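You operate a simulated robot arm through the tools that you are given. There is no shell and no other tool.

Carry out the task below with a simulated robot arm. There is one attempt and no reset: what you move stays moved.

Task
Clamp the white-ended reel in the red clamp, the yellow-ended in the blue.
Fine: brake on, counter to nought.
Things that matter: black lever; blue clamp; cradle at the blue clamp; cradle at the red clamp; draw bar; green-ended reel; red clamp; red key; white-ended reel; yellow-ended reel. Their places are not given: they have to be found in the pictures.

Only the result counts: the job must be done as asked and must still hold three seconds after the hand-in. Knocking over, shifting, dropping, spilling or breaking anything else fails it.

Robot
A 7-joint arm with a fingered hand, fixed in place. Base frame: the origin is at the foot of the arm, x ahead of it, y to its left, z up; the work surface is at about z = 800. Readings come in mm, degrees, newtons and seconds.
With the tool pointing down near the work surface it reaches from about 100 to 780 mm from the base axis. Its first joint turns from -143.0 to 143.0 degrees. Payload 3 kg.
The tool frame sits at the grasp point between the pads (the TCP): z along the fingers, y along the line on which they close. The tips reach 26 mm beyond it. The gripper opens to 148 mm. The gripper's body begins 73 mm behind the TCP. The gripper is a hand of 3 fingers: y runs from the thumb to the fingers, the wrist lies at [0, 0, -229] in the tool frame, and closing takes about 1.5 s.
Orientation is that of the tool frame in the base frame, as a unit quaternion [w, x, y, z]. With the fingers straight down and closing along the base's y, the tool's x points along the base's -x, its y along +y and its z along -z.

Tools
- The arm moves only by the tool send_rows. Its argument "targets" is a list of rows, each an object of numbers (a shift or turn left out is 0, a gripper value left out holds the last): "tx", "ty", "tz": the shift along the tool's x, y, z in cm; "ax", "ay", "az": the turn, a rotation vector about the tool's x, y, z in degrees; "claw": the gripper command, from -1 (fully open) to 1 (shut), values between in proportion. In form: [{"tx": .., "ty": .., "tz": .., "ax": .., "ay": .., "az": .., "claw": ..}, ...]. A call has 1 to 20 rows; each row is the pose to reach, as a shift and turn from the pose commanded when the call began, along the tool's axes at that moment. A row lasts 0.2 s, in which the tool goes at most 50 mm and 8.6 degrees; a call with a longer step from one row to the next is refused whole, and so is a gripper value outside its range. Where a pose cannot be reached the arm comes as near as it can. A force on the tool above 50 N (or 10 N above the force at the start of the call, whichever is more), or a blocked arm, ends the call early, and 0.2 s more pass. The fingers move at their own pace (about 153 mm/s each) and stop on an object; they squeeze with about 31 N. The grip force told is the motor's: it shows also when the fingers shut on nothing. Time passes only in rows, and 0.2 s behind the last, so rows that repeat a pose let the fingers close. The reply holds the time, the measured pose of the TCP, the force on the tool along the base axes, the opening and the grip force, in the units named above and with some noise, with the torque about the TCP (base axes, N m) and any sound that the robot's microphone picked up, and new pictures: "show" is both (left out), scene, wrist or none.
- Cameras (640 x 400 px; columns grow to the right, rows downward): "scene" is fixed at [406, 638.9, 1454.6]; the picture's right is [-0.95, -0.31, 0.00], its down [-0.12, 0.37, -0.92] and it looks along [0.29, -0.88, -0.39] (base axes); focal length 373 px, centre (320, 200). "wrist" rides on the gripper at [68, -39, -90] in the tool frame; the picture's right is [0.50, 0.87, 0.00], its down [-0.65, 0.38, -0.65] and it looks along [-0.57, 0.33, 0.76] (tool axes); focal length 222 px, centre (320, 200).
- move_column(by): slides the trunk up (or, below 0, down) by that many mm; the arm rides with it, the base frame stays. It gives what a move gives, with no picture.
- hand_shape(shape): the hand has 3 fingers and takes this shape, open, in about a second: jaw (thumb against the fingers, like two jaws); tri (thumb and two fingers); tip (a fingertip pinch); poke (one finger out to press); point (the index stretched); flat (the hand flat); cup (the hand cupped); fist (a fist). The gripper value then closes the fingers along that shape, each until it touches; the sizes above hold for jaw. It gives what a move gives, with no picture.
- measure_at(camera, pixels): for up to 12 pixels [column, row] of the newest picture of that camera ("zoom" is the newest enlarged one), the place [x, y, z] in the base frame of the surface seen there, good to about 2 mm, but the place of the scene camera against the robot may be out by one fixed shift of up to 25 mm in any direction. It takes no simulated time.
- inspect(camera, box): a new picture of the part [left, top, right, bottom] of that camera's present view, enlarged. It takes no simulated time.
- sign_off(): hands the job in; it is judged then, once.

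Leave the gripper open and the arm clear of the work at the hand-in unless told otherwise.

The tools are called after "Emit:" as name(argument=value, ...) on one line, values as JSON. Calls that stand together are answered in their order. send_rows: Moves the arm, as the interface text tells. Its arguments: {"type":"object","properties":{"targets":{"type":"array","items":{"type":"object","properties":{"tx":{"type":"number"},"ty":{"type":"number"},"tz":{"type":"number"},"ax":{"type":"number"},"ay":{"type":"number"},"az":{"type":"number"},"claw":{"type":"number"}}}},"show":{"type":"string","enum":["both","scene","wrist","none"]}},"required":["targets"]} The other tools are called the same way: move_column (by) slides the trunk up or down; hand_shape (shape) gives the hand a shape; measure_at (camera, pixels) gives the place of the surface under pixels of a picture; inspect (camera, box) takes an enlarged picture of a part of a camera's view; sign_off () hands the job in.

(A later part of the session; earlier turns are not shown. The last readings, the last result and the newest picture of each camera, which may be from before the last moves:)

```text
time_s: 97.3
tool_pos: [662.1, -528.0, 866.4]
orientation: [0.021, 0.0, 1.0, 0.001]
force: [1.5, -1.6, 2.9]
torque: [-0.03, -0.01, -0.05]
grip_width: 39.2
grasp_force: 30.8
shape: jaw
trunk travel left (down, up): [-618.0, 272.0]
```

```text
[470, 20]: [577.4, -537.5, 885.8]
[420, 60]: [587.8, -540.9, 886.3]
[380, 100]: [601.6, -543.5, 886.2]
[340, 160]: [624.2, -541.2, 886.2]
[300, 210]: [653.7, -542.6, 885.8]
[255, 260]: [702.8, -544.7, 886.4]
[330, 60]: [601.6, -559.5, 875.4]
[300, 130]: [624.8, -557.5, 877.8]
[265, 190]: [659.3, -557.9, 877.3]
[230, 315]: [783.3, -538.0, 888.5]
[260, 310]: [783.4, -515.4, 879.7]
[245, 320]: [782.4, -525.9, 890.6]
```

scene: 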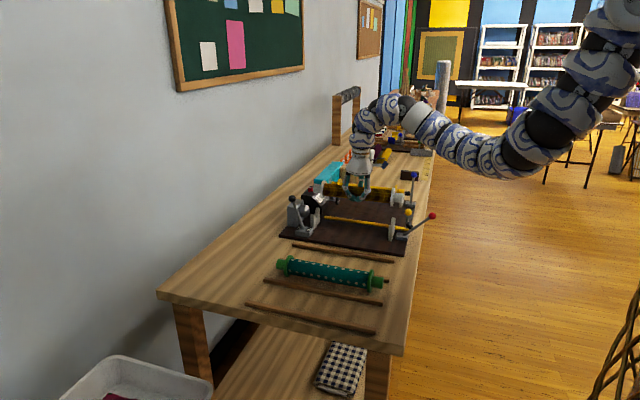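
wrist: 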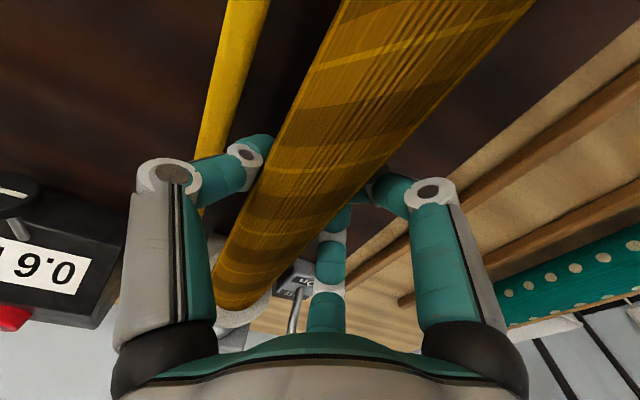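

The reel's axis is at z≈863, seated with light forces. I open gradually, only to 86 mm because of the draw bar on the thumb's side.

Emit:
send_rows(targets=[{"ty": -0.1, "claw": 0.8}, {"ty": -0.1, "claw": 0.6}, {"ty": -0.1, "claw": 0.4}, {"ty": -0.1, "claw": 0.25}, {"ty": -0.1, "claw": 0.1}, {"ty": -0.1, "claw": -0.05}, {"ty": -0.1, "claw": -0.16}, {"ty": -0.1, "claw": -0.16}], show="both")

Emit:
inspect(camera="scene", box=[290, 175, 440, 260])

```text
time_s: 99.1
tool_pos: [661.3, -529.6, 865.3]
orientation: [0.021, -0.001, 1.0, 0.001]
force: [-0.4, 0.8, -0.5]
torque: [0.02, -0.01, 0.01]
grip_width: 85.2
grasp_force: 0.0
shape: jaw
trunk travel left (down, up): [-618.0, 272.0]
```

scene: 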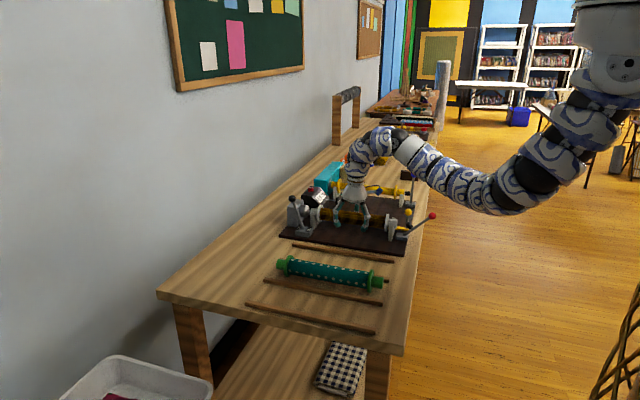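
wrist: 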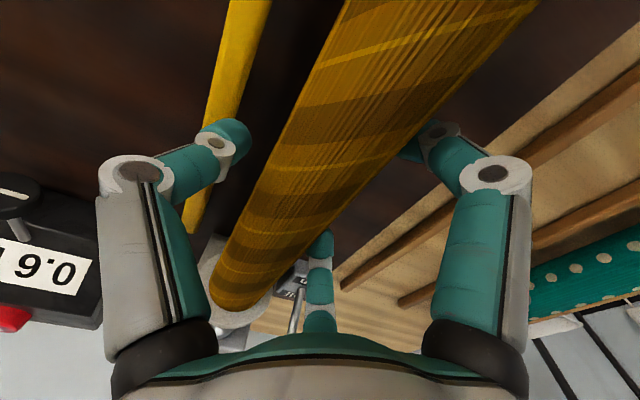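

```text
4.27 times, centred on (365, 218) of scene
```

zoom: 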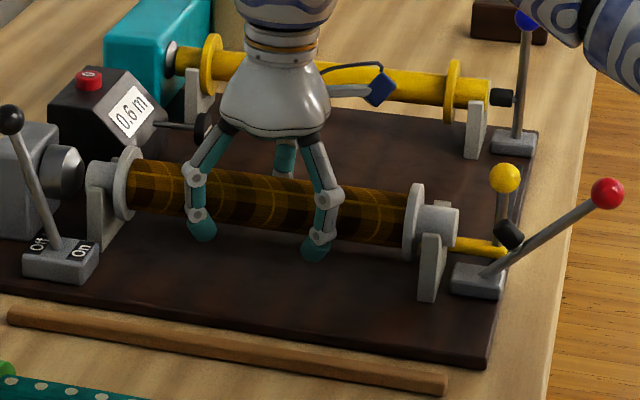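

Reel resting in the red cradle. I open slightly more, shift 1.5 mm to +y, then raise by trunk.

Emit:
send_rows(targets=[{"ty": 0.15, "claw": -0.25}, {"ty": 0.15, "claw": -0.25}], show="none")

Emit:
move_column(by=30)

Emit:
inspect(camera="scene", box=[290, 175, 440, 260])

```text
time_s: 99.7
tool_pos: [663.0, -528.2, 865.1]
orientation: [0.021, -0.001, 1.0, 0.0]
force: [0.2, 0.4, 0.5]
torque: [-0.01, 0.0, 0.01]
grip_width: 92.0
grasp_force: 0.0
shape: jaw
trunk travel left (down, up): [-618.0, 272.0]
```

```text
time_s: 100.4
tool_pos: [662.6, -528.1, 894.7]
orientation: [0.021, 0.0, 1.0, 0.001]
force: [0.8, 0.0, 0.1]
torque: [0.02, 0.02, -0.01]
grip_width: 92.3
grasp_force: 0.1
shape: jaw
trunk travel left (down, up): [-648.0, 242.0]
```

```text
4.27 times, centred on (365, 218) of scene
```

zoom: 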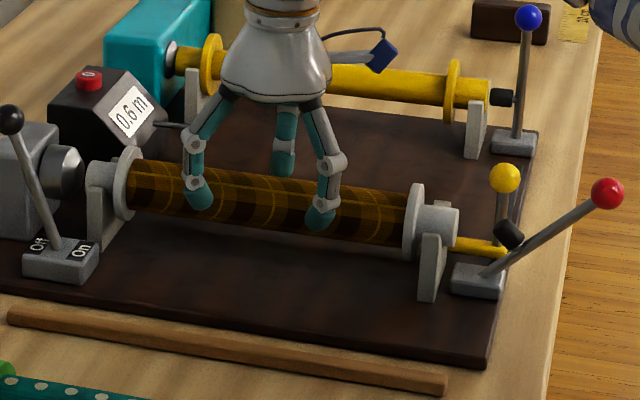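

Clear. I raise to z≈995, then move to the -x side of the red lever, straightening the tool on the way.

Emit:
move_column(by=100)

Emit:
send_rows(targets=[{"tx": 4, "ty": -0.1, "ay": 2.4}, {"tx": 8, "ty": -0.2, "ay": 2.4}, {"tx": 12, "ty": -0.3, "ay": 2.4}, {"tx": 16, "ty": -0.4, "ay": 2.4}, {"tx": 20, "ty": -0.5, "ay": 2.4}, {"tx": 24, "ty": -0.6, "ay": 2.4}, {"tx": 28, "ty": -0.7, "ay": 2.4}, {"tx": 32, "ty": -0.7, "ay": 2.4}, {"tx": 32, "ty": -0.7, "ay": 2.4}], show="both")

```text
time_s: 101.8
tool_pos: [661.8, -528.4, 994.3]
orientation: [0.021, -0.001, 1.0, 0.001]
force: [-0.2, 0.2, -0.1]
torque: [0.01, 0.01, 0.02]
grip_width: 91.8
grasp_force: 0.2
shape: jaw
trunk travel left (down, up): [-748.0, 142.0]
```

```text
time_s: 103.8
tool_pos: [342.8, -535.5, 981.3]
orientation: [0.0, 0.0, 1.0, 0.001]
force: [0.1, 0.5, 0.0]
torque: [0.0, 0.0, 0.02]
grip_width: 92.3
grasp_force: 0.1
shape: jaw
trunk travel left (down, up): [-748.0, 142.0]
```

scene: 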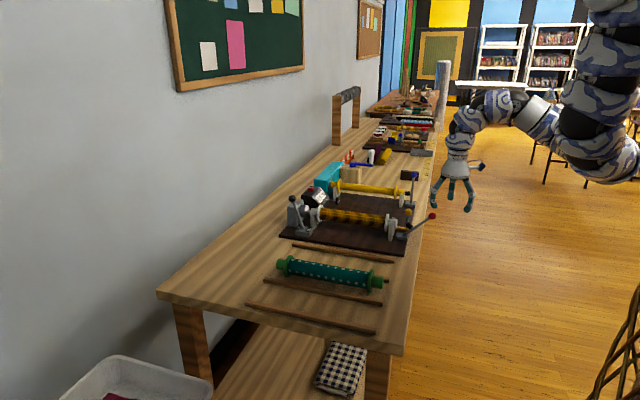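
wrist: 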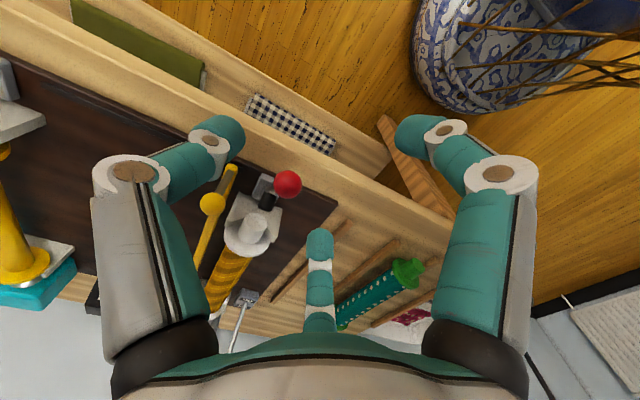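

I enlarge and measure the red lever, yellow knob and the white reel's near end.

Emit:
inspect(camera="wrist", box=[180, 140, 320, 260])

Emit:
measure_at(camera="zoom", pixels=[[505, 145], [495, 160], [430, 190], [405, 200], [390, 150], [150, 215], [145, 225], [320, 290], [300, 310], [340, 280], [240, 210], [380, 240]])

```text
3.33 times, centred on (250, 200) of wrist
```

zoom: 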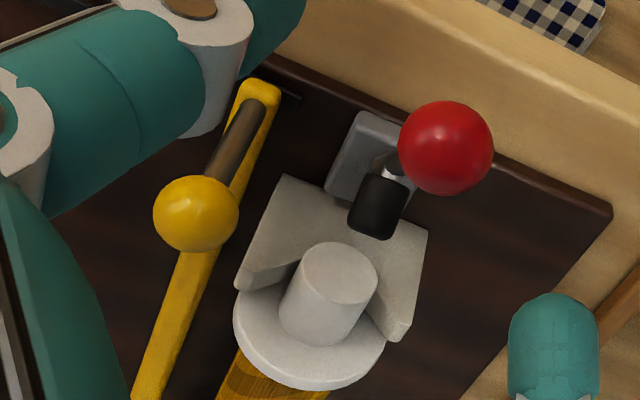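

```text
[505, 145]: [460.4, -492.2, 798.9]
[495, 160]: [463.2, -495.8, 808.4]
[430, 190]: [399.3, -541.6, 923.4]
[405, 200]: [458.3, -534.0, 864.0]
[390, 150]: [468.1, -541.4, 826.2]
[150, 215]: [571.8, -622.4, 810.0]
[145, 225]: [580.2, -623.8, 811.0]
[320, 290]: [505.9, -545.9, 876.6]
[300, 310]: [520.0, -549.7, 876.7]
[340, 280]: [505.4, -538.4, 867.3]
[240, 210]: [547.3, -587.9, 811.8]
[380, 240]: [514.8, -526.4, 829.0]
```

Emit:
measure_at(camera="zoom", pixels=[[446, 148], [430, 150], [460, 140], [196, 214], [180, 210], [215, 215], [375, 200], [380, 225], [392, 175], [340, 260], [370, 290]])

```text
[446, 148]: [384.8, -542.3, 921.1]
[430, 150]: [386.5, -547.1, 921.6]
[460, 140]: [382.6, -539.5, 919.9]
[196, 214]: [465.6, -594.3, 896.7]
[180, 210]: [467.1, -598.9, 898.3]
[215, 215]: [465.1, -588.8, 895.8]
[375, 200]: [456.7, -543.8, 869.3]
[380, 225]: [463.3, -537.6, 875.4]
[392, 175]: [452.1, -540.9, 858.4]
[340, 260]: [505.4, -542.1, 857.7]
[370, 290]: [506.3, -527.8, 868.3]
```

Red knob centre ≈ (392, -540, 911), yellow knob ≈ (474, -595, 889), so I keep the fingers narrow on that side. I turn the hand 90° (thumb to -x), opening 60 mm.

Emit:
send_rows(targets=[{"az": 8, "claw": 0.19}, {"az": 16}, {"az": 24}, {"az": 32}, {"az": 40}, {"az": 48}, {"az": 56}, {"az": 64}, {"az": 72}, {"az": 80}, {"az": 88}, {"az": 90}, {"az": 90}], show="none")

Emit:
send_rows(targets=[{"tx": -0.1, "ty": 2.5}, {"tx": -0.1, "ty": 5}, {"tx": -0.1, "ty": 5}], show="both")

Emit:
measure_at(camera="wrist", pixels=[[320, 135], [310, 135], [330, 135], [320, 145], [260, 145], [375, 150], [319, 220]])

```text
time_s: 106.6
tool_pos: [342.4, -535.9, 981.0]
orientation: [0.0, 0.707, 0.707, 0.001]
force: [0.2, 0.8, -0.7]
torque: [-0.05, 0.01, 0.01]
grip_width: 60.3
grasp_force: 0.1
shape: jaw
trunk travel left (down, up): [-748.0, 142.0]
```

```text
time_s: 107.4
tool_pos: [392.6, -535.3, 982.8]
orientation: [-0.001, 0.706, 0.708, 0.0]
force: [-0.2, 0.4, -0.1]
torque: [0.0, -0.01, -0.02]
grip_width: 60.3
grasp_force: 0.0
shape: jaw
trunk travel left (down, up): [-748.0, 142.0]
```

scene: 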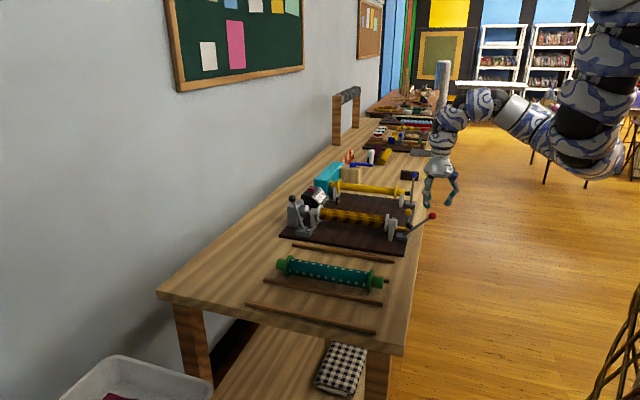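
wrist: 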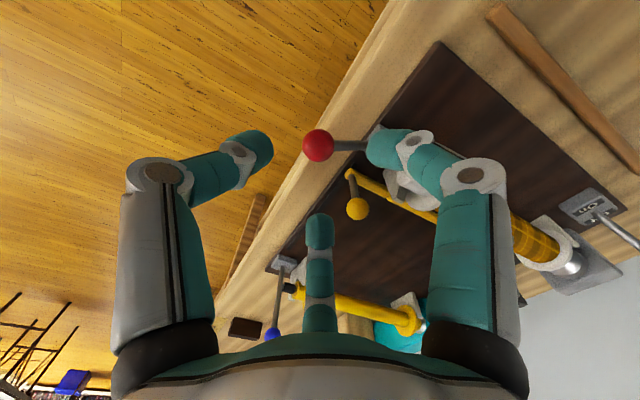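

```text
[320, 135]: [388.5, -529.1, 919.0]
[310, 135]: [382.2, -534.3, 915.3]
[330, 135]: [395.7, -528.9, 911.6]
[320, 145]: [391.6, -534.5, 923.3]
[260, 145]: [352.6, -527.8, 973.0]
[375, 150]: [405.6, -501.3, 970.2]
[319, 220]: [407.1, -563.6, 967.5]
```

Knob centre (394.5, -540, 912) lies between the fingers. I descend 6.2 cm.

Emit:
send_rows(targets=[{"tz": 2.5}, {"tz": 5}, {"tz": 6.2}, {"tz": 6.2}], show="wrist")

```text
time_s: 108.4
tool_pos: [391.5, -535.8, 921.4]
orientation: [-0.001, 0.707, 0.707, 0.0]
force: [0.4, 0.7, 0.2]
torque: [0.01, 0.0, -0.07]
grip_width: 60.3
grasp_force: 0.1
shape: jaw
trunk travel left (down, up): [-748.0, 142.0]
```

wrist: 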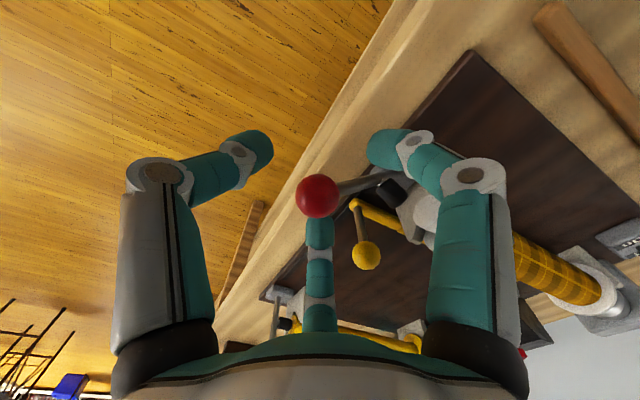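

Now I push along the arc toward upright.

Emit:
send_rows(targets=[{"ty": 1.2}, {"ty": 2.2, "tz": -0.2}, {"ty": 3.2, "tz": -0.8}, {"ty": 4.3, "tz": -1.6}, {"ty": 5.4, "tz": -2.1}, {"ty": 6.5, "tz": -2.5}, {"ty": 7.6, "tz": -2.9}, {"ty": 8.5, "tz": -3.1}, {"ty": 9.1, "tz": -3.1}, {"ty": 9.1, "tz": -3.1}], show="both")

Emit:
inspect(camera="scene", box=[370, 160, 450, 250])

```text
time_s: 110.6
tool_pos: [484.0, -536.7, 951.4]
orientation: [-0.001, 0.707, 0.707, 0.001]
force: [0.3, -1.0, -0.8]
torque: [0.01, 0.02, 0.0]
grip_width: 60.5
grasp_force: 0.1
shape: jaw
trunk travel left (down, up): [-748.0, 142.0]
```

scene: 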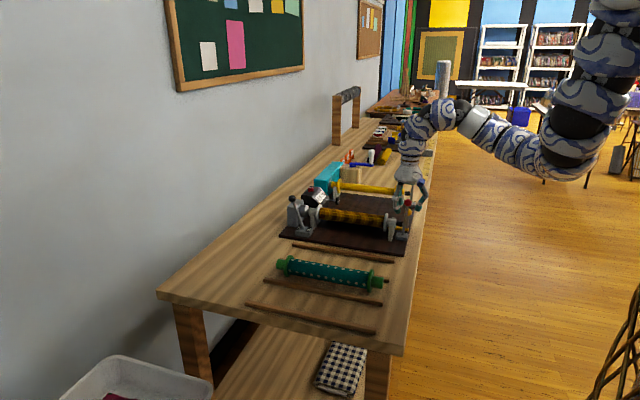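
wrist: 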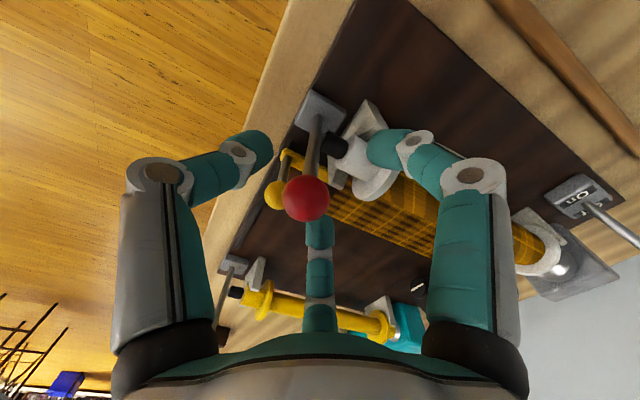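

```text
4.44 times, centred on (410, 205) of scene
```

zoom: 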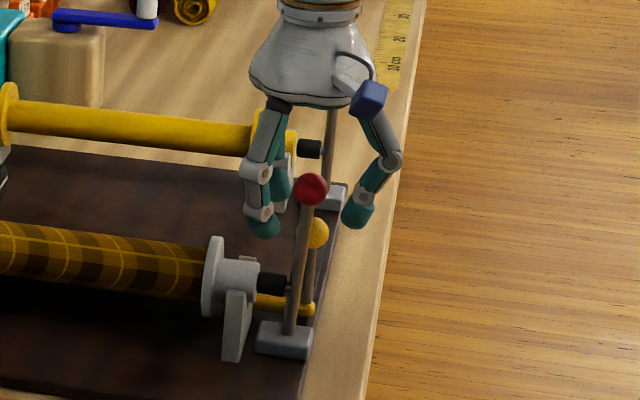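

The red lever has swung upright too, with its pad on the white stub. I measure it.

Emit:
measure_at(camera="wrist", pixels=[[306, 198], [312, 150], [318, 125], [335, 142], [345, 148], [360, 150], [272, 195], [540, 245], [560, 265]])

Emit:
inspect(camera="wrist", box=[270, 80, 420, 230])

```text
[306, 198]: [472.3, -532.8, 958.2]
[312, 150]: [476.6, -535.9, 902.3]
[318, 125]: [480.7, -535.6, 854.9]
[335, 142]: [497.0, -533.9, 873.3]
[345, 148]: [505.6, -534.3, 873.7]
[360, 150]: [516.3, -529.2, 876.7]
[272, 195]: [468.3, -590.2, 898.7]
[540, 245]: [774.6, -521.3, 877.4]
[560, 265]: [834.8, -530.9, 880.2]
```

```text
2.67 times, centred on (345, 155) of wrist
```

zoom: 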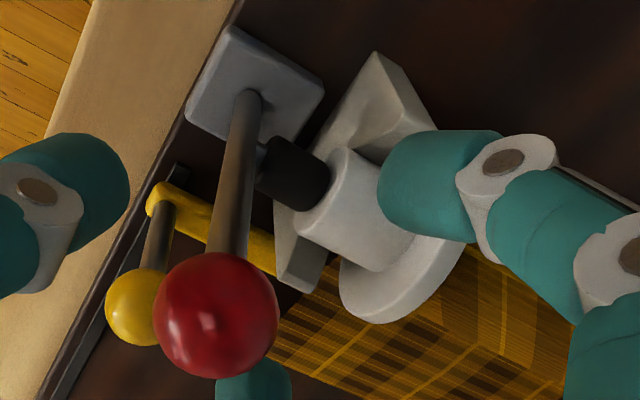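

The red lever leans about 5° short of upright: its pad has met the reel, which must still slide a few mm to the nose. I push a bit further with the thumb.

Emit:
send_rows(targets=[{"ty": 0.5}, {"ty": 0.9}, {"ty": 1.2}, {"ty": 1.5}, {"ty": 1.8}, {"ty": 1.8}], show="wrist")

Emit:
measure_at(camera="wrist", pixels=[[285, 190], [300, 140], [312, 112], [330, 135], [265, 185], [275, 195], [295, 160]])

```text
time_s: 112.0
tool_pos: [501.3, -535.4, 950.8]
orientation: [-0.001, 0.706, 0.708, 0.001]
force: [-1.6, -0.3, 0.0]
torque: [-0.03, 0.02, -0.07]
grip_width: 60.6
grasp_force: 0.1
shape: jaw
trunk travel left (down, up): [-748.0, 142.0]
```

wrist: 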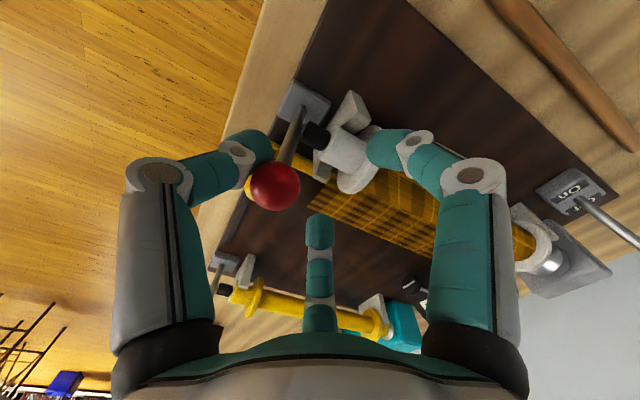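

```text
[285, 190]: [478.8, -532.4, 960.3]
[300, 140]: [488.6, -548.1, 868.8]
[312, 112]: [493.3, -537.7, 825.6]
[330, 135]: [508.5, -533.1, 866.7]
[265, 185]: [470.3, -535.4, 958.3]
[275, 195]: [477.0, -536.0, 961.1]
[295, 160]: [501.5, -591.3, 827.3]
```

Only 1.6 N and the knob moved to about x=479. I push a little more until it clearly resists, as the blue one did.

Emit:
send_rows(targets=[{"ty": 0.3}, {"ty": 0.6}, {"ty": 0.9}, {"ty": 0.9}], show="wrist")

Emit:
measure_at(camera="wrist", pixels=[[262, 180], [270, 185], [255, 185], [282, 140], [292, 115], [318, 130], [325, 135]])

Emit:
inspect(camera="scene", box=[385, 190, 430, 250])

```text
time_s: 113.0
tool_pos: [509.3, -536.4, 950.4]
orientation: [0.0, 0.707, 0.707, 0.001]
force: [-7.3, 1.6, 1.0]
torque: [0.01, 0.08, -0.1]
grip_width: 66.7
grasp_force: 0.0
shape: jaw
trunk travel left (down, up): [-748.0, 142.0]
```

wrist: 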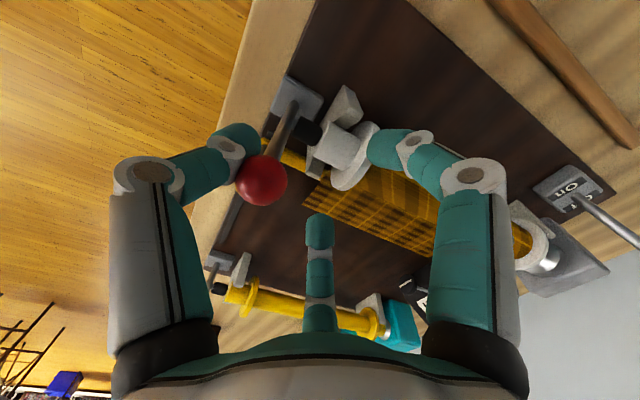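

```text
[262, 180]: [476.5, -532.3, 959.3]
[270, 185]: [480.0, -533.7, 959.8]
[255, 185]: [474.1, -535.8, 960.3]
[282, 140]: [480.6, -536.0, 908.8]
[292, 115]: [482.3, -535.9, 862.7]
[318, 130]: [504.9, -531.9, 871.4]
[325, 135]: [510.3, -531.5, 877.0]
```

```text
6.67 times, centred on (408, 220) of scene
```

zoom: 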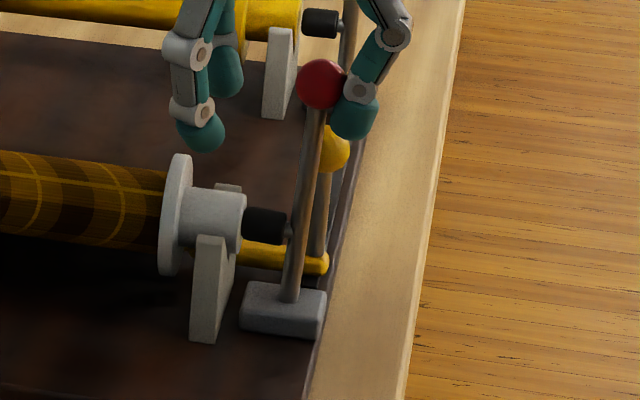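

Emit:
inspect(camera="wrist", box=[480, 150, 620, 310])

Emit:
inspect(camera="scene", box=[285, 190, 335, 240])

```text
2.50 times, centred on (550, 230) of wrist
```

zoom: 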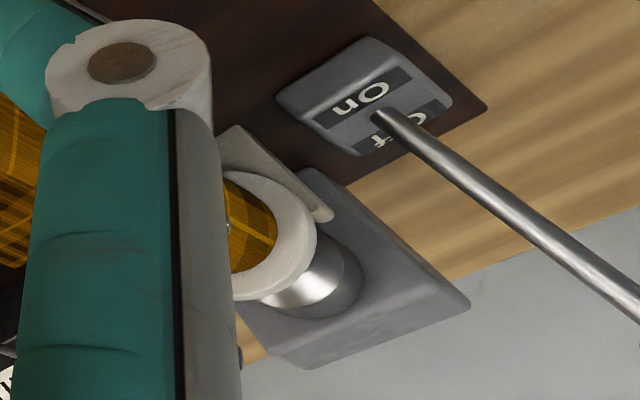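

```text
8.00 times, centred on (310, 215) of scene
```

zoom: 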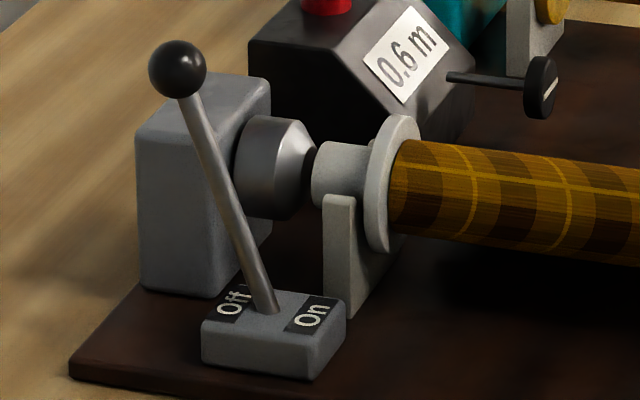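

The white reel's far end is at the nose now. I give the lever one slightly firmer nudge to be sure it's fully home.

Emit:
send_rows(targets=[{"ty": 0.3}, {"ty": 0.6}, {"ty": 0.9}, {"ty": 0.9}], show="wrist")

Emit:
measure_at(camera="wrist", pixels=[[250, 180], [258, 182], [242, 180], [270, 135], [280, 112], [305, 128], [312, 132]])

```text
time_s: 114.0
tool_pos: [517.0, -536.9, 951.3]
orientation: [-0.001, 0.707, 0.707, 0.0]
force: [-19.6, 3.6, 1.0]
torque: [0.05, 0.06, -0.22]
grip_width: 77.3
grasp_force: 0.1
shape: jaw
trunk travel left (down, up): [-748.0, 142.0]
```

wrist: 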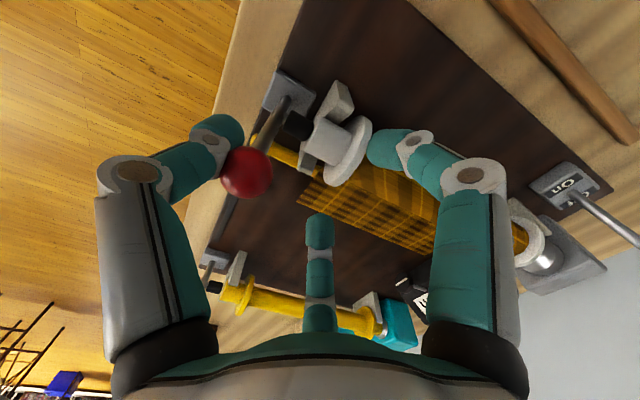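

```text
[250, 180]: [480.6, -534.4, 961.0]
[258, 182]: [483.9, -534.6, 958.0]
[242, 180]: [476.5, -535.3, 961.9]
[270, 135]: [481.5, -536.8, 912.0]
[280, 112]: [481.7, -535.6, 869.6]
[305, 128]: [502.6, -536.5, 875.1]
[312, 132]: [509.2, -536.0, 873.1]
```

At 20 N the red lever is exactly upright and doesn't yield further. I back off and lift out.

Emit:
send_rows(targets=[{"ty": -1}, {"ty": -2}, {"ty": -3}, {"ty": -3, "tz": -1.5}, {"ty": -3, "tz": -3}, {"ty": -3, "tz": -4.5}, {"ty": -3, "tz": -4.5}], show="both")

Emit:
inspect(camera="scene", box=[280, 160, 440, 260])

Emit:
measure_at(camera="wrist", pixels=[[303, 155], [310, 125], [315, 105], [330, 115], [340, 118], [350, 125]])

```text
time_s: 115.6
tool_pos: [489.2, -535.9, 996.1]
orientation: [0.0, 0.707, 0.707, -0.001]
force: [-0.7, -0.2, -0.3]
torque: [-0.01, -0.02, 0.02]
grip_width: 60.2
grasp_force: 0.1
shape: jaw
trunk travel left (down, up): [-748.0, 142.0]
```

scene: 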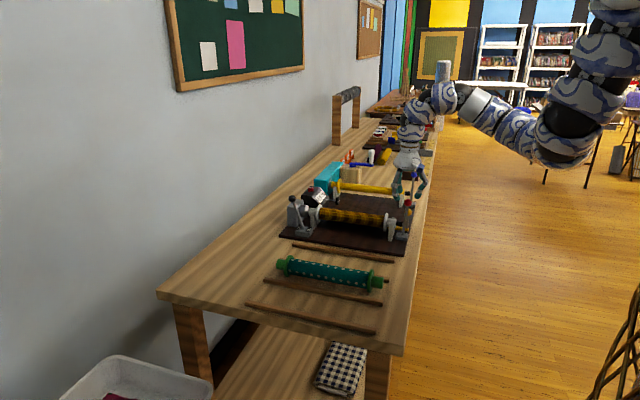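
wrist: 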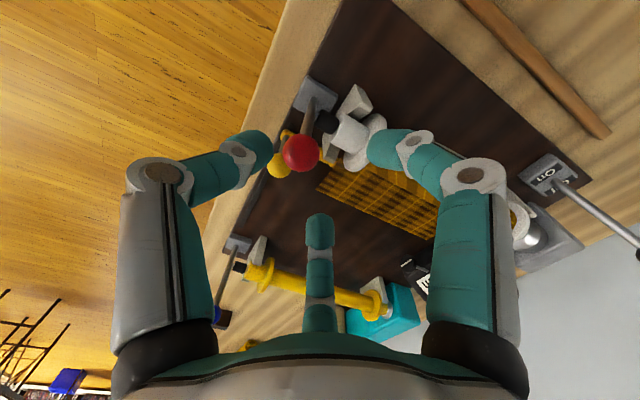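

```text
4.00 times, centred on (360, 210) of scene
```

zoom: 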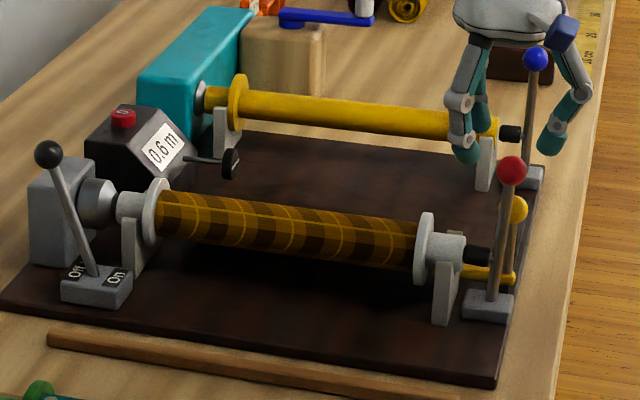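

```text
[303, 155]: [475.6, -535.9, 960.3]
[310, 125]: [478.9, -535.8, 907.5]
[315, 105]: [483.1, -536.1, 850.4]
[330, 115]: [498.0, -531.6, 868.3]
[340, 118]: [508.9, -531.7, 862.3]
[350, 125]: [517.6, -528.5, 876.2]
```

After release the red lever rests at about -4° (its pad pressing the reel), while the blue one rests upright. I compare both clamps closely.

Emit:
inspect(camera="wrist", box=[270, 70, 390, 180])

Emit:
inspect(camera="scene", box=[390, 195, 425, 245])

```text
3.64 times, centred on (330, 125) of wrist
```

zoom: 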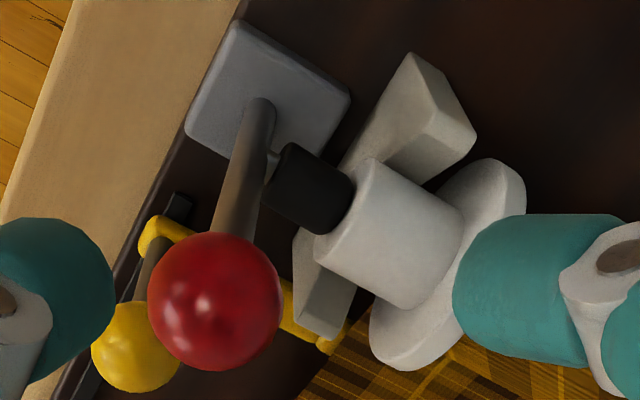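

```text
8.00 times, centred on (408, 220) of scene
```

zoom: 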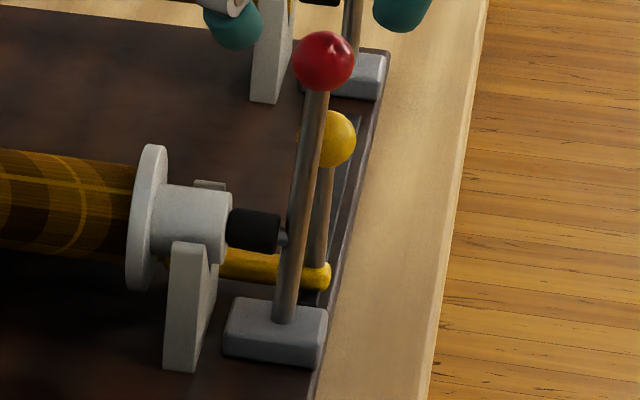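

Emit:
inspect(camera="scene", box=[295, 200, 325, 230])

Emit:
measure_at(camera="zoom", pixels=[[150, 180], [165, 170], [195, 200], [215, 200], [250, 200], [120, 190], [180, 150], [205, 165]])

Emit:
measure_at(camera="wrist", pixels=[[331, 136], [333, 130], [336, 125], [345, 130], [325, 117], [320, 115], [370, 150]])

```text
13.33 times, centred on (310, 215) of scene
```

zoom: 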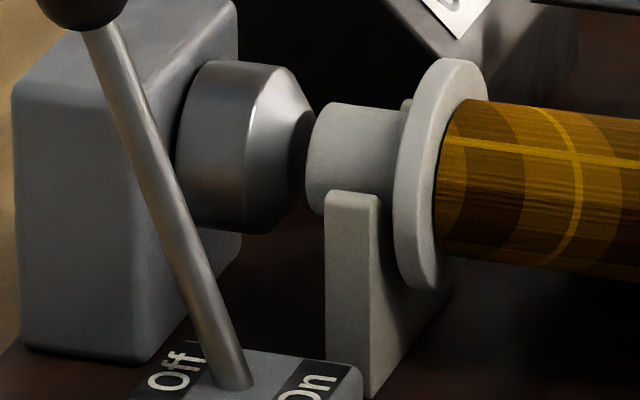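

```text
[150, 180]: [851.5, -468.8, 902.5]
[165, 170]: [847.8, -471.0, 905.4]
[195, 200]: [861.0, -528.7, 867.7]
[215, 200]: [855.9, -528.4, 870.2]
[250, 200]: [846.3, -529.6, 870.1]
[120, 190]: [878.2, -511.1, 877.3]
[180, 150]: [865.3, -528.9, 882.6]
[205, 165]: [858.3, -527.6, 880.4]
```

```text
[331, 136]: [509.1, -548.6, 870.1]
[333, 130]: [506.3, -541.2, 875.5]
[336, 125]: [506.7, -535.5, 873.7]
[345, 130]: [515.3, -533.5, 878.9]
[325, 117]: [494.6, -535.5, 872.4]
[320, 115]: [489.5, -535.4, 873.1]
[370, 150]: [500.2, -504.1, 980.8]
```

Emit:
measure_at(camera="zoom", pixels=[[290, 110], [300, 130], [306, 150], [300, 170], [320, 125], [316, 150], [325, 160], [318, 190], [350, 150], [420, 180], [345, 260]])

```text
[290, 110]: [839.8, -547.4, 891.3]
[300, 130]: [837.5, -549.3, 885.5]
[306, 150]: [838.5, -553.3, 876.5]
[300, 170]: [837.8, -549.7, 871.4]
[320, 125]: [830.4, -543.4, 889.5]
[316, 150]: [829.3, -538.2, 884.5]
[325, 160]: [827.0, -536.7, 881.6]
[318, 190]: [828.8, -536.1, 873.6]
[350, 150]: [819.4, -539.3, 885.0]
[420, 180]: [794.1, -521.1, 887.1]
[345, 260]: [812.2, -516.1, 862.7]
```

Emit:
inspect(camera="scene", box=[320, 172, 350, 202])

```text
13.33 times, centred on (335, 187) of scene
```

zoom: 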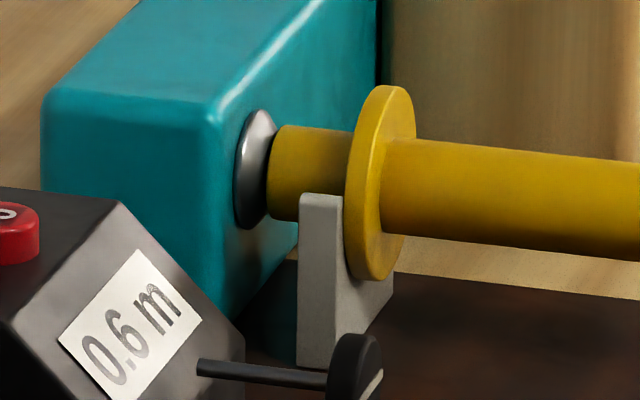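

Both pads bear on their reels. The red lever stays within a few degrees of upright and springs back onto the reel when pressed. Next is the brake. I move above the black knob (about (863, -462, 944)), which also gives me a good view of the red headstock.

Emit:
send_rows(targets=[{"tz": -1.2}, {"tx": 0.8, "ty": 4.2, "tz": -1.2}, {"tx": 1.7, "ty": 8.5, "tz": -1.2}, {"tx": 2.6, "ty": 13, "tz": -1.2}, {"tx": 3.5, "ty": 17.5, "tz": -1.2}, {"tx": 4.4, "ty": 22, "tz": -1.2}, {"tx": 5.3, "ty": 26.5, "tz": -1.2}, {"tx": 6.2, "ty": 31, "tz": -1.2}, {"tx": 7.1, "ty": 35, "tz": -1.2}, {"tx": 7.4, "ty": 36.5, "tz": -1.2}, {"tx": 7.4, "ty": 36.5, "tz": -1.2}], show="both")

```text
time_s: 118.0
tool_pos: [855.3, -461.2, 1006.3]
orientation: [0.0, 0.706, 0.708, 0.0]
force: [-0.9, 0.7, 0.6]
torque: [-0.03, 0.0, -0.01]
grip_width: 60.3
grasp_force: 0.1
shape: jaw
trunk travel left (down, up): [-748.0, 142.0]
```

scene: 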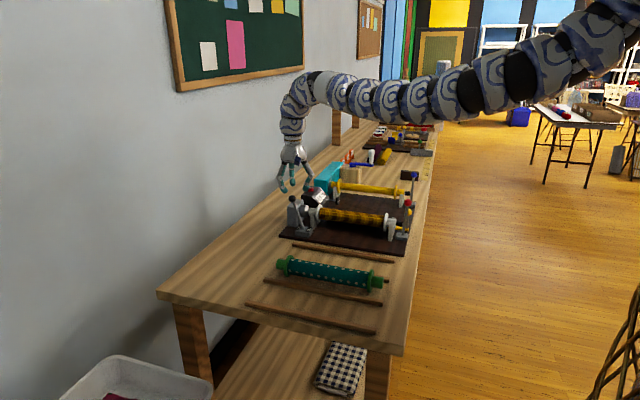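
wrist: 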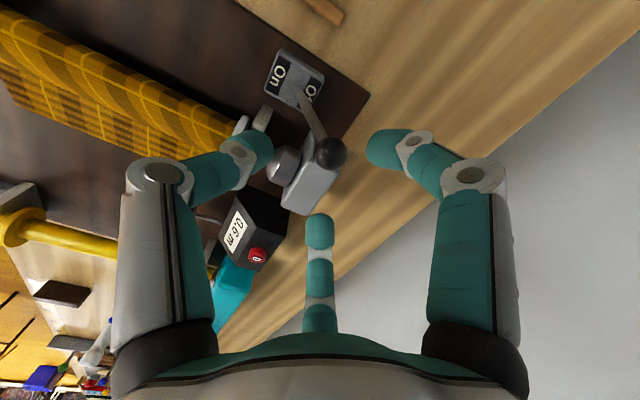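

I enlarge the view of black knob, headstock and counter and measure.

Emit:
inspect(camera="wrist", box=[200, 40, 380, 280])

Emit:
measure_at(camera="wrist", pixels=[[330, 152], [325, 150], [335, 155], [315, 125], [305, 105], [287, 155], [272, 162], [280, 175], [245, 125], [262, 118], [258, 256], [255, 258]])

```text
1.67 times, centred on (290, 160) of wrist
```

zoom: 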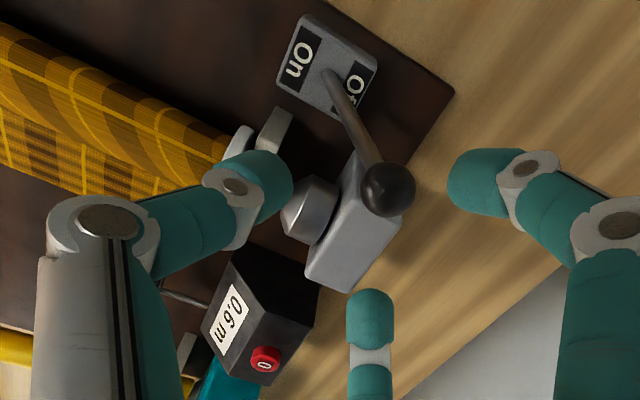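

```text
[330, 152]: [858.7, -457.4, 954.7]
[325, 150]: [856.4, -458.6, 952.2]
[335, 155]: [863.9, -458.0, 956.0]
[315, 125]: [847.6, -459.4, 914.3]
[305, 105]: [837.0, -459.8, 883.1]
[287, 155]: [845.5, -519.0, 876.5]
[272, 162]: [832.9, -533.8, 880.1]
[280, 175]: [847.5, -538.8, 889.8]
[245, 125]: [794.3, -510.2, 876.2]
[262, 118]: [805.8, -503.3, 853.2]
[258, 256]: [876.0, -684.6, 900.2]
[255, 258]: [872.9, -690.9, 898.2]
```

Black knob centre ≈ (862, -462.6, 943); its pivot is at about (817, -461, 825), leaning +21° (Off). I centre over the knob and descend so that it sits inside the open fingers.

Emit:
send_rows(targets=[{"ty": 0.6, "tx": -0.1}, {"ty": 0.6, "tx": -0.1, "tz": 2}, {"ty": 0.6, "tx": -0.1, "tz": 4}, {"ty": 0.6, "tx": -0.1, "tz": 5.6}, {"ty": 0.6, "tx": -0.1, "tz": 5.6}], show="wrist")

Emit:
inspect(camera="scene", box=[260, 140, 350, 240])

```text
time_s: 119.2
tool_pos: [860.7, -463.0, 950.2]
orientation: [-0.001, 0.707, 0.707, 0.001]
force: [-0.2, 0.1, 0.0]
torque: [0.0, 0.02, 0.02]
grip_width: 60.2
grasp_force: 0.0
shape: jaw
trunk travel left (down, up): [-748.0, 142.0]
```

wrist: 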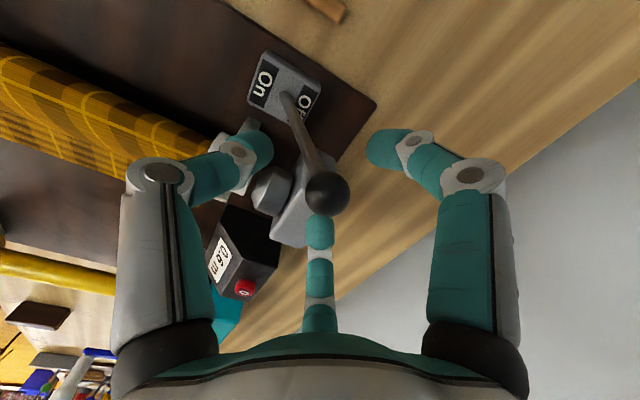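

```text
4.00 times, centred on (305, 190) of scene
```

zoom: 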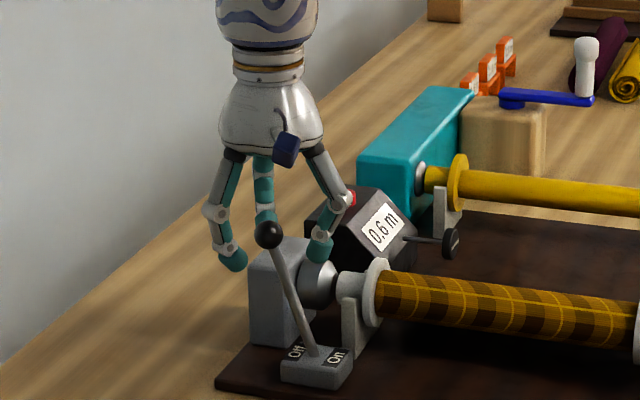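

The knob is inside the cage. I close to a loose ring (34 mm), then sweep along the arc toward -x (On).

Emit:
send_rows(targets=[{"claw": 0.4}, {"claw": 0.54}, {"claw": 0.54}, {"claw": 0.54}], show="wrist")

```text
time_s: 120.2
tool_pos: [860.5, -462.3, 951.3]
orientation: [-0.001, 0.706, 0.708, 0.001]
force: [-0.6, -0.2, 0.7]
torque: [-0.01, 0.05, -0.02]
grip_width: 34.3
grasp_force: 0.0
shape: jaw
trunk travel left (down, up): [-748.0, 142.0]
```

wrist: 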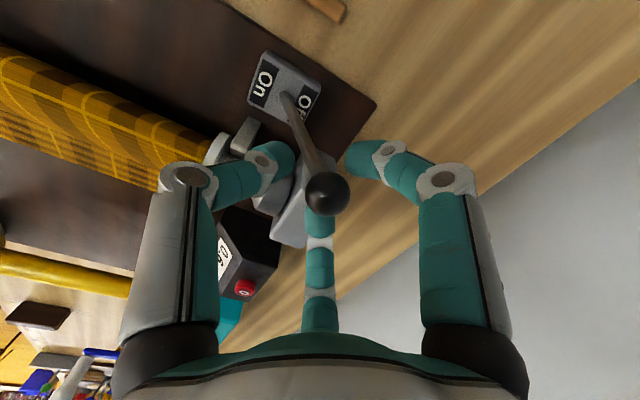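

Emit:
send_rows(targets=[{"ty": -1.4, "tz": -0.2}, {"ty": -2.6, "tz": -0.5}, {"ty": -3.8, "tz": -0.7}, {"ty": -5, "tz": -0.8}, {"ty": -6.2, "tz": -0.7}, {"ty": -7.4, "tz": -0.5}, {"ty": -8.2, "tz": -0.3}, {"ty": -8.2, "tz": -0.3}], show="both")

Emit:
inspect(camera="scene", box=[270, 150, 360, 250])

```text
time_s: 122.0
tool_pos: [776.8, -462.4, 952.7]
orientation: [-0.001, 0.707, 0.708, -0.001]
force: [0.6, -0.1, 0.7]
torque: [0.01, -0.01, 0.0]
grip_width: 34.0
grasp_force: 0.0
shape: jaw
trunk travel left (down, up): [-748.0, 142.0]
```

scene: 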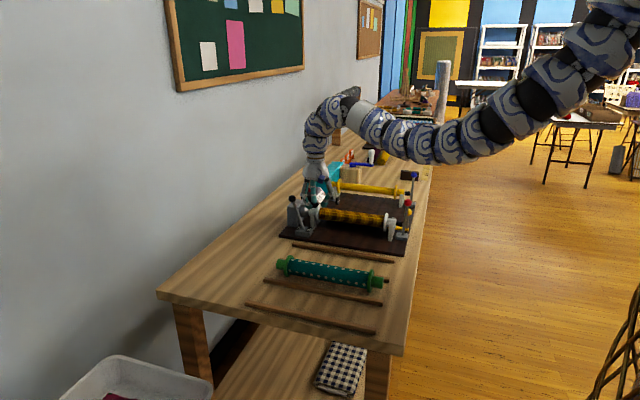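
wrist: 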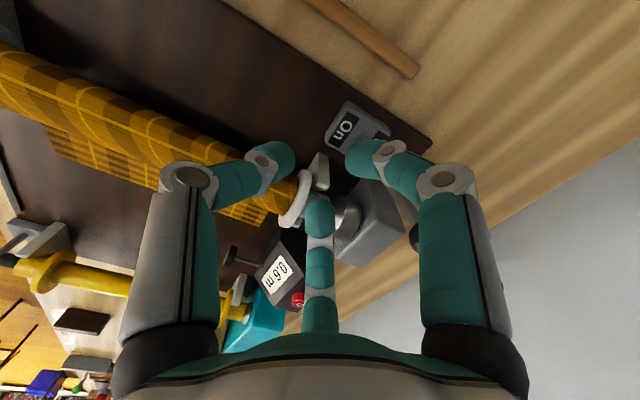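

```text
4.00 times, centred on (315, 200) of scene
```

zoom: 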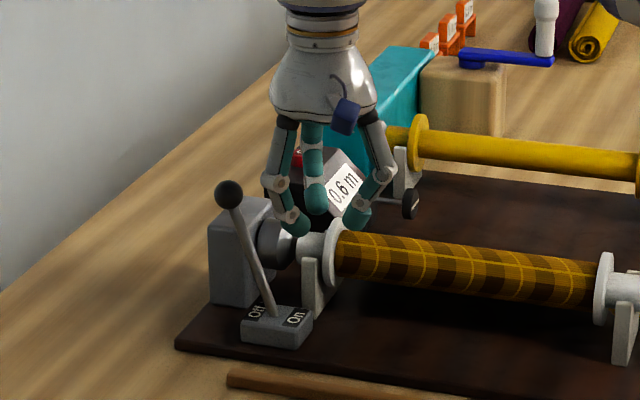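

The knob slipped out under the fingertips and the brake is still Off; nothing else moved. As with the clamps, the thumb pad pushes best, so I'll turn the hand 180° to put the thumb on the +x side. First I raise.

Emit:
send_rows(targets=[{"tz": -2}, {"tz": -4}, {"tz": -5.5}, {"tz": -5.5, "claw": 0.1}], show="none")

Emit:
send_rows(targets=[{"az": -8}, {"az": -16}, {"az": -24}, {"az": -32}, {"az": -40}, {"az": -48}, {"az": -56}, {"az": -64}, {"az": -72}, {"az": -80}, {"az": -88}, {"az": -96}, {"az": -104}, {"az": -112}, {"az": -120}, {"az": -128}, {"az": -136}, {"az": -136}], show="none")

```text
time_s: 123.0
tool_pos: [779.1, -463.5, 1010.6]
orientation: [-0.001, 0.707, 0.707, 0.0]
force: [0.2, -0.5, 0.3]
torque: [0.02, -0.03, 0.02]
grip_width: 66.0
grasp_force: 0.0
shape: jaw
trunk travel left (down, up): [-748.0, 142.0]
```

```text
time_s: 126.8
tool_pos: [778.8, -462.7, 1010.4]
orientation: [0.0, -0.391, 0.92, 0.0]
force: [-0.4, -0.3, 0.4]
torque: [0.02, 0.0, 0.01]
grip_width: 66.2
grasp_force: 0.0
shape: jaw
trunk travel left (down, up): [-748.0, 142.0]
```

Emit:
send_rows(targets=[{"az": -8, "claw": -0.08}, {"az": -16}, {"az": -24}, {"az": -32}, {"az": -40}, {"az": -44}, {"az": -44}], show="none")

Emit:
send_rows(targets=[{"ty": -2.5}, {"ty": -5}, {"ty": -7.5}, {"ty": -8.3}, {"ty": -8.3}], show="wrist")

```text
time_s: 128.4
tool_pos: [703.5, -397.6, 1034.6]
orientation: [0.004, -0.691, 0.723, -0.007]
force: [0.2, 0.5, 0.6]
torque: [-0.01, 0.03, 0.01]
grip_width: 79.8
grasp_force: 0.1
shape: jaw
out of reach, approached as far as the arm can: row 3, 4, 5, 6, 7
trunk travel left (down, up): [-748.0, 142.0]
```

```text
time_s: 129.6
tool_pos: [722.1, -354.6, 1037.2]
orientation: [0.002, -0.707, 0.707, -0.002]
force: [0.3, -1.2, 0.1]
torque: [0.02, 0.0, 0.0]
grip_width: 79.7
grasp_force: 0.0
shape: jaw
out of reach, approached as far as the arm can: row 1, 2, 3, 4, 5
trunk travel left (down, up): [-748.0, 142.0]
```

wrist: 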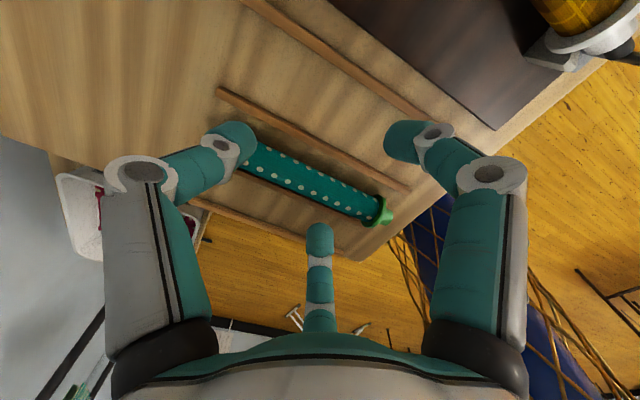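

With the thumb on the +x side the arm cannot reach. All three digits are alike, though: turning to +30° puts one finger exactly on the +x side. I rotate there (by +120° from here), where the hand is high and clear.

Emit:
send_rows(targets=[{"az": 8}, {"az": 16}, {"az": 24}, {"az": 32}, {"az": 40}, {"az": 48}, {"az": 56}, {"az": 64}, {"az": 72}, {"az": 80}, {"az": 88}, {"az": 96}, {"az": 104}, {"az": 112}, {"az": 120}, {"az": 120}], show="scene")

```text
time_s: 133.0
tool_pos: [723.1, -354.5, 1037.3]
orientation: [0.0, 0.258, 0.966, 0.001]
force: [0.1, 1.5, 0.0]
torque: [-0.03, -0.02, -0.01]
grip_width: 79.7
grasp_force: 0.0
shape: jaw
trunk travel left (down, up): [-748.0, 142.0]
```

scene: 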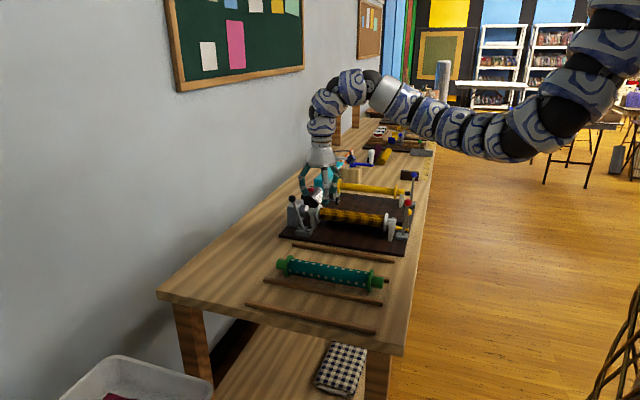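

Orientation is good (one finger toward +x). I go above the black knob, z≈1006.

Emit:
send_rows(targets=[{"tx": -3.5, "ty": -0.5, "tz": 1}, {"tx": -7, "ty": -0.9, "tz": 2}, {"tx": -10.5, "ty": -1.4, "tz": 3.1}, {"tx": -14, "ty": -1.9, "tz": 3.1}, {"tx": -17.4, "ty": -2.36, "tz": 3.1}, {"tx": -17.4, "ty": -2.36, "tz": 3.1}], show="both")

Emit:
inspect(camera="scene", box=[260, 140, 350, 240])

```text
time_s: 134.4
tool_pos: [861.6, -461.9, 1005.9]
orientation: [-0.001, 0.258, 0.966, 0.0]
force: [0.0, 0.0, 0.5]
torque: [-0.02, 0.03, 0.02]
grip_width: 80.0
grasp_force: 0.2
shape: jaw
trunk travel left (down, up): [-748.0, 142.0]
```

scene: 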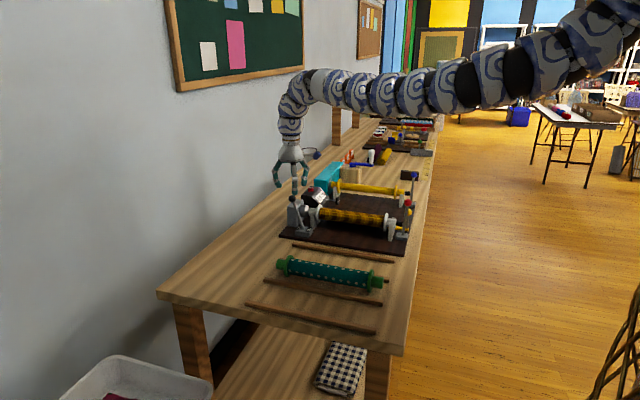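
wrist: 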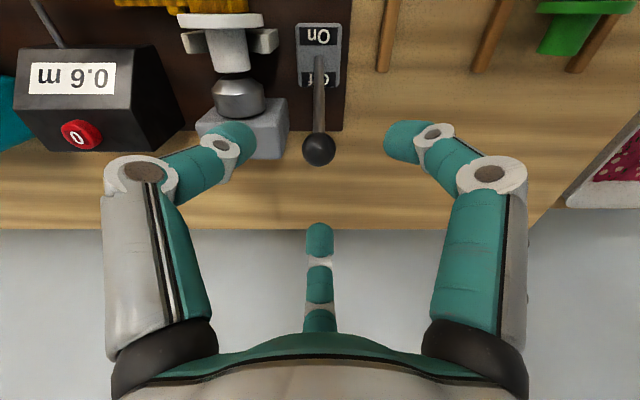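

```text
4.00 times, centred on (305, 190) of scene
```

zoom: 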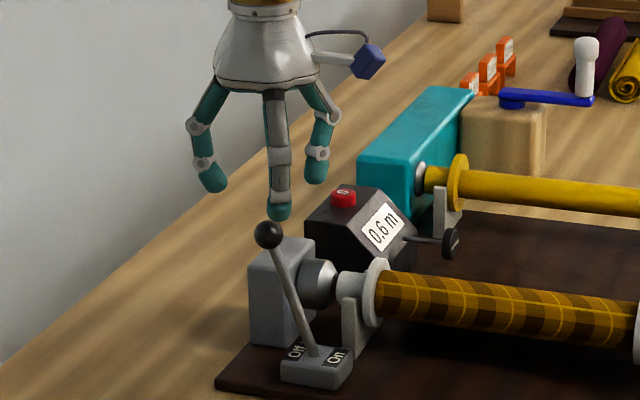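

This view looks straight along +x. I zoom on the red headstock nose and stub end.

Emit:
inspect(camera="wrist", box=[180, 0, 340, 170])

Emit:
measure_at(camera="zoom", pixels=[[215, 165], [215, 150], [215, 192], [215, 210], [215, 235], [190, 160], [240, 160], [205, 200], [240, 205], [215, 60], [150, 110], [350, 160]])

```text
2.35 times, centred on (260, 85) of wrist
```

zoom: 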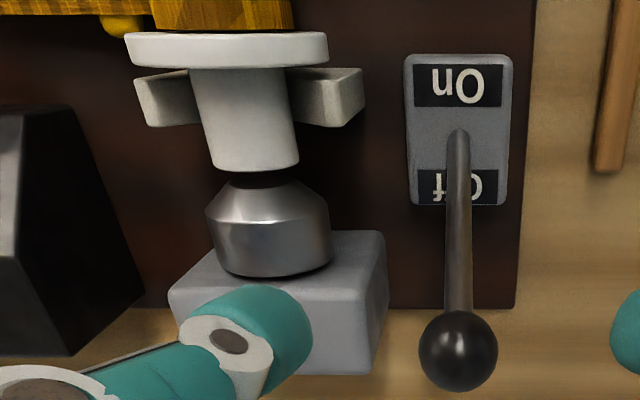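

```text
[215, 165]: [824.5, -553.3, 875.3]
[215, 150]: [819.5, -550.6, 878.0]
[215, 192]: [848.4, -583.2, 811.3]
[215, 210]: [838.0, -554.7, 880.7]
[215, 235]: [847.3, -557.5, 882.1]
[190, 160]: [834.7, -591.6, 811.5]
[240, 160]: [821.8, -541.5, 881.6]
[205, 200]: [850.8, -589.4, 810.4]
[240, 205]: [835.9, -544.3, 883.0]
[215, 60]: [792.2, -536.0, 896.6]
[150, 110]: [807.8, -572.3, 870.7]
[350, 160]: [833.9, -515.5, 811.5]
```

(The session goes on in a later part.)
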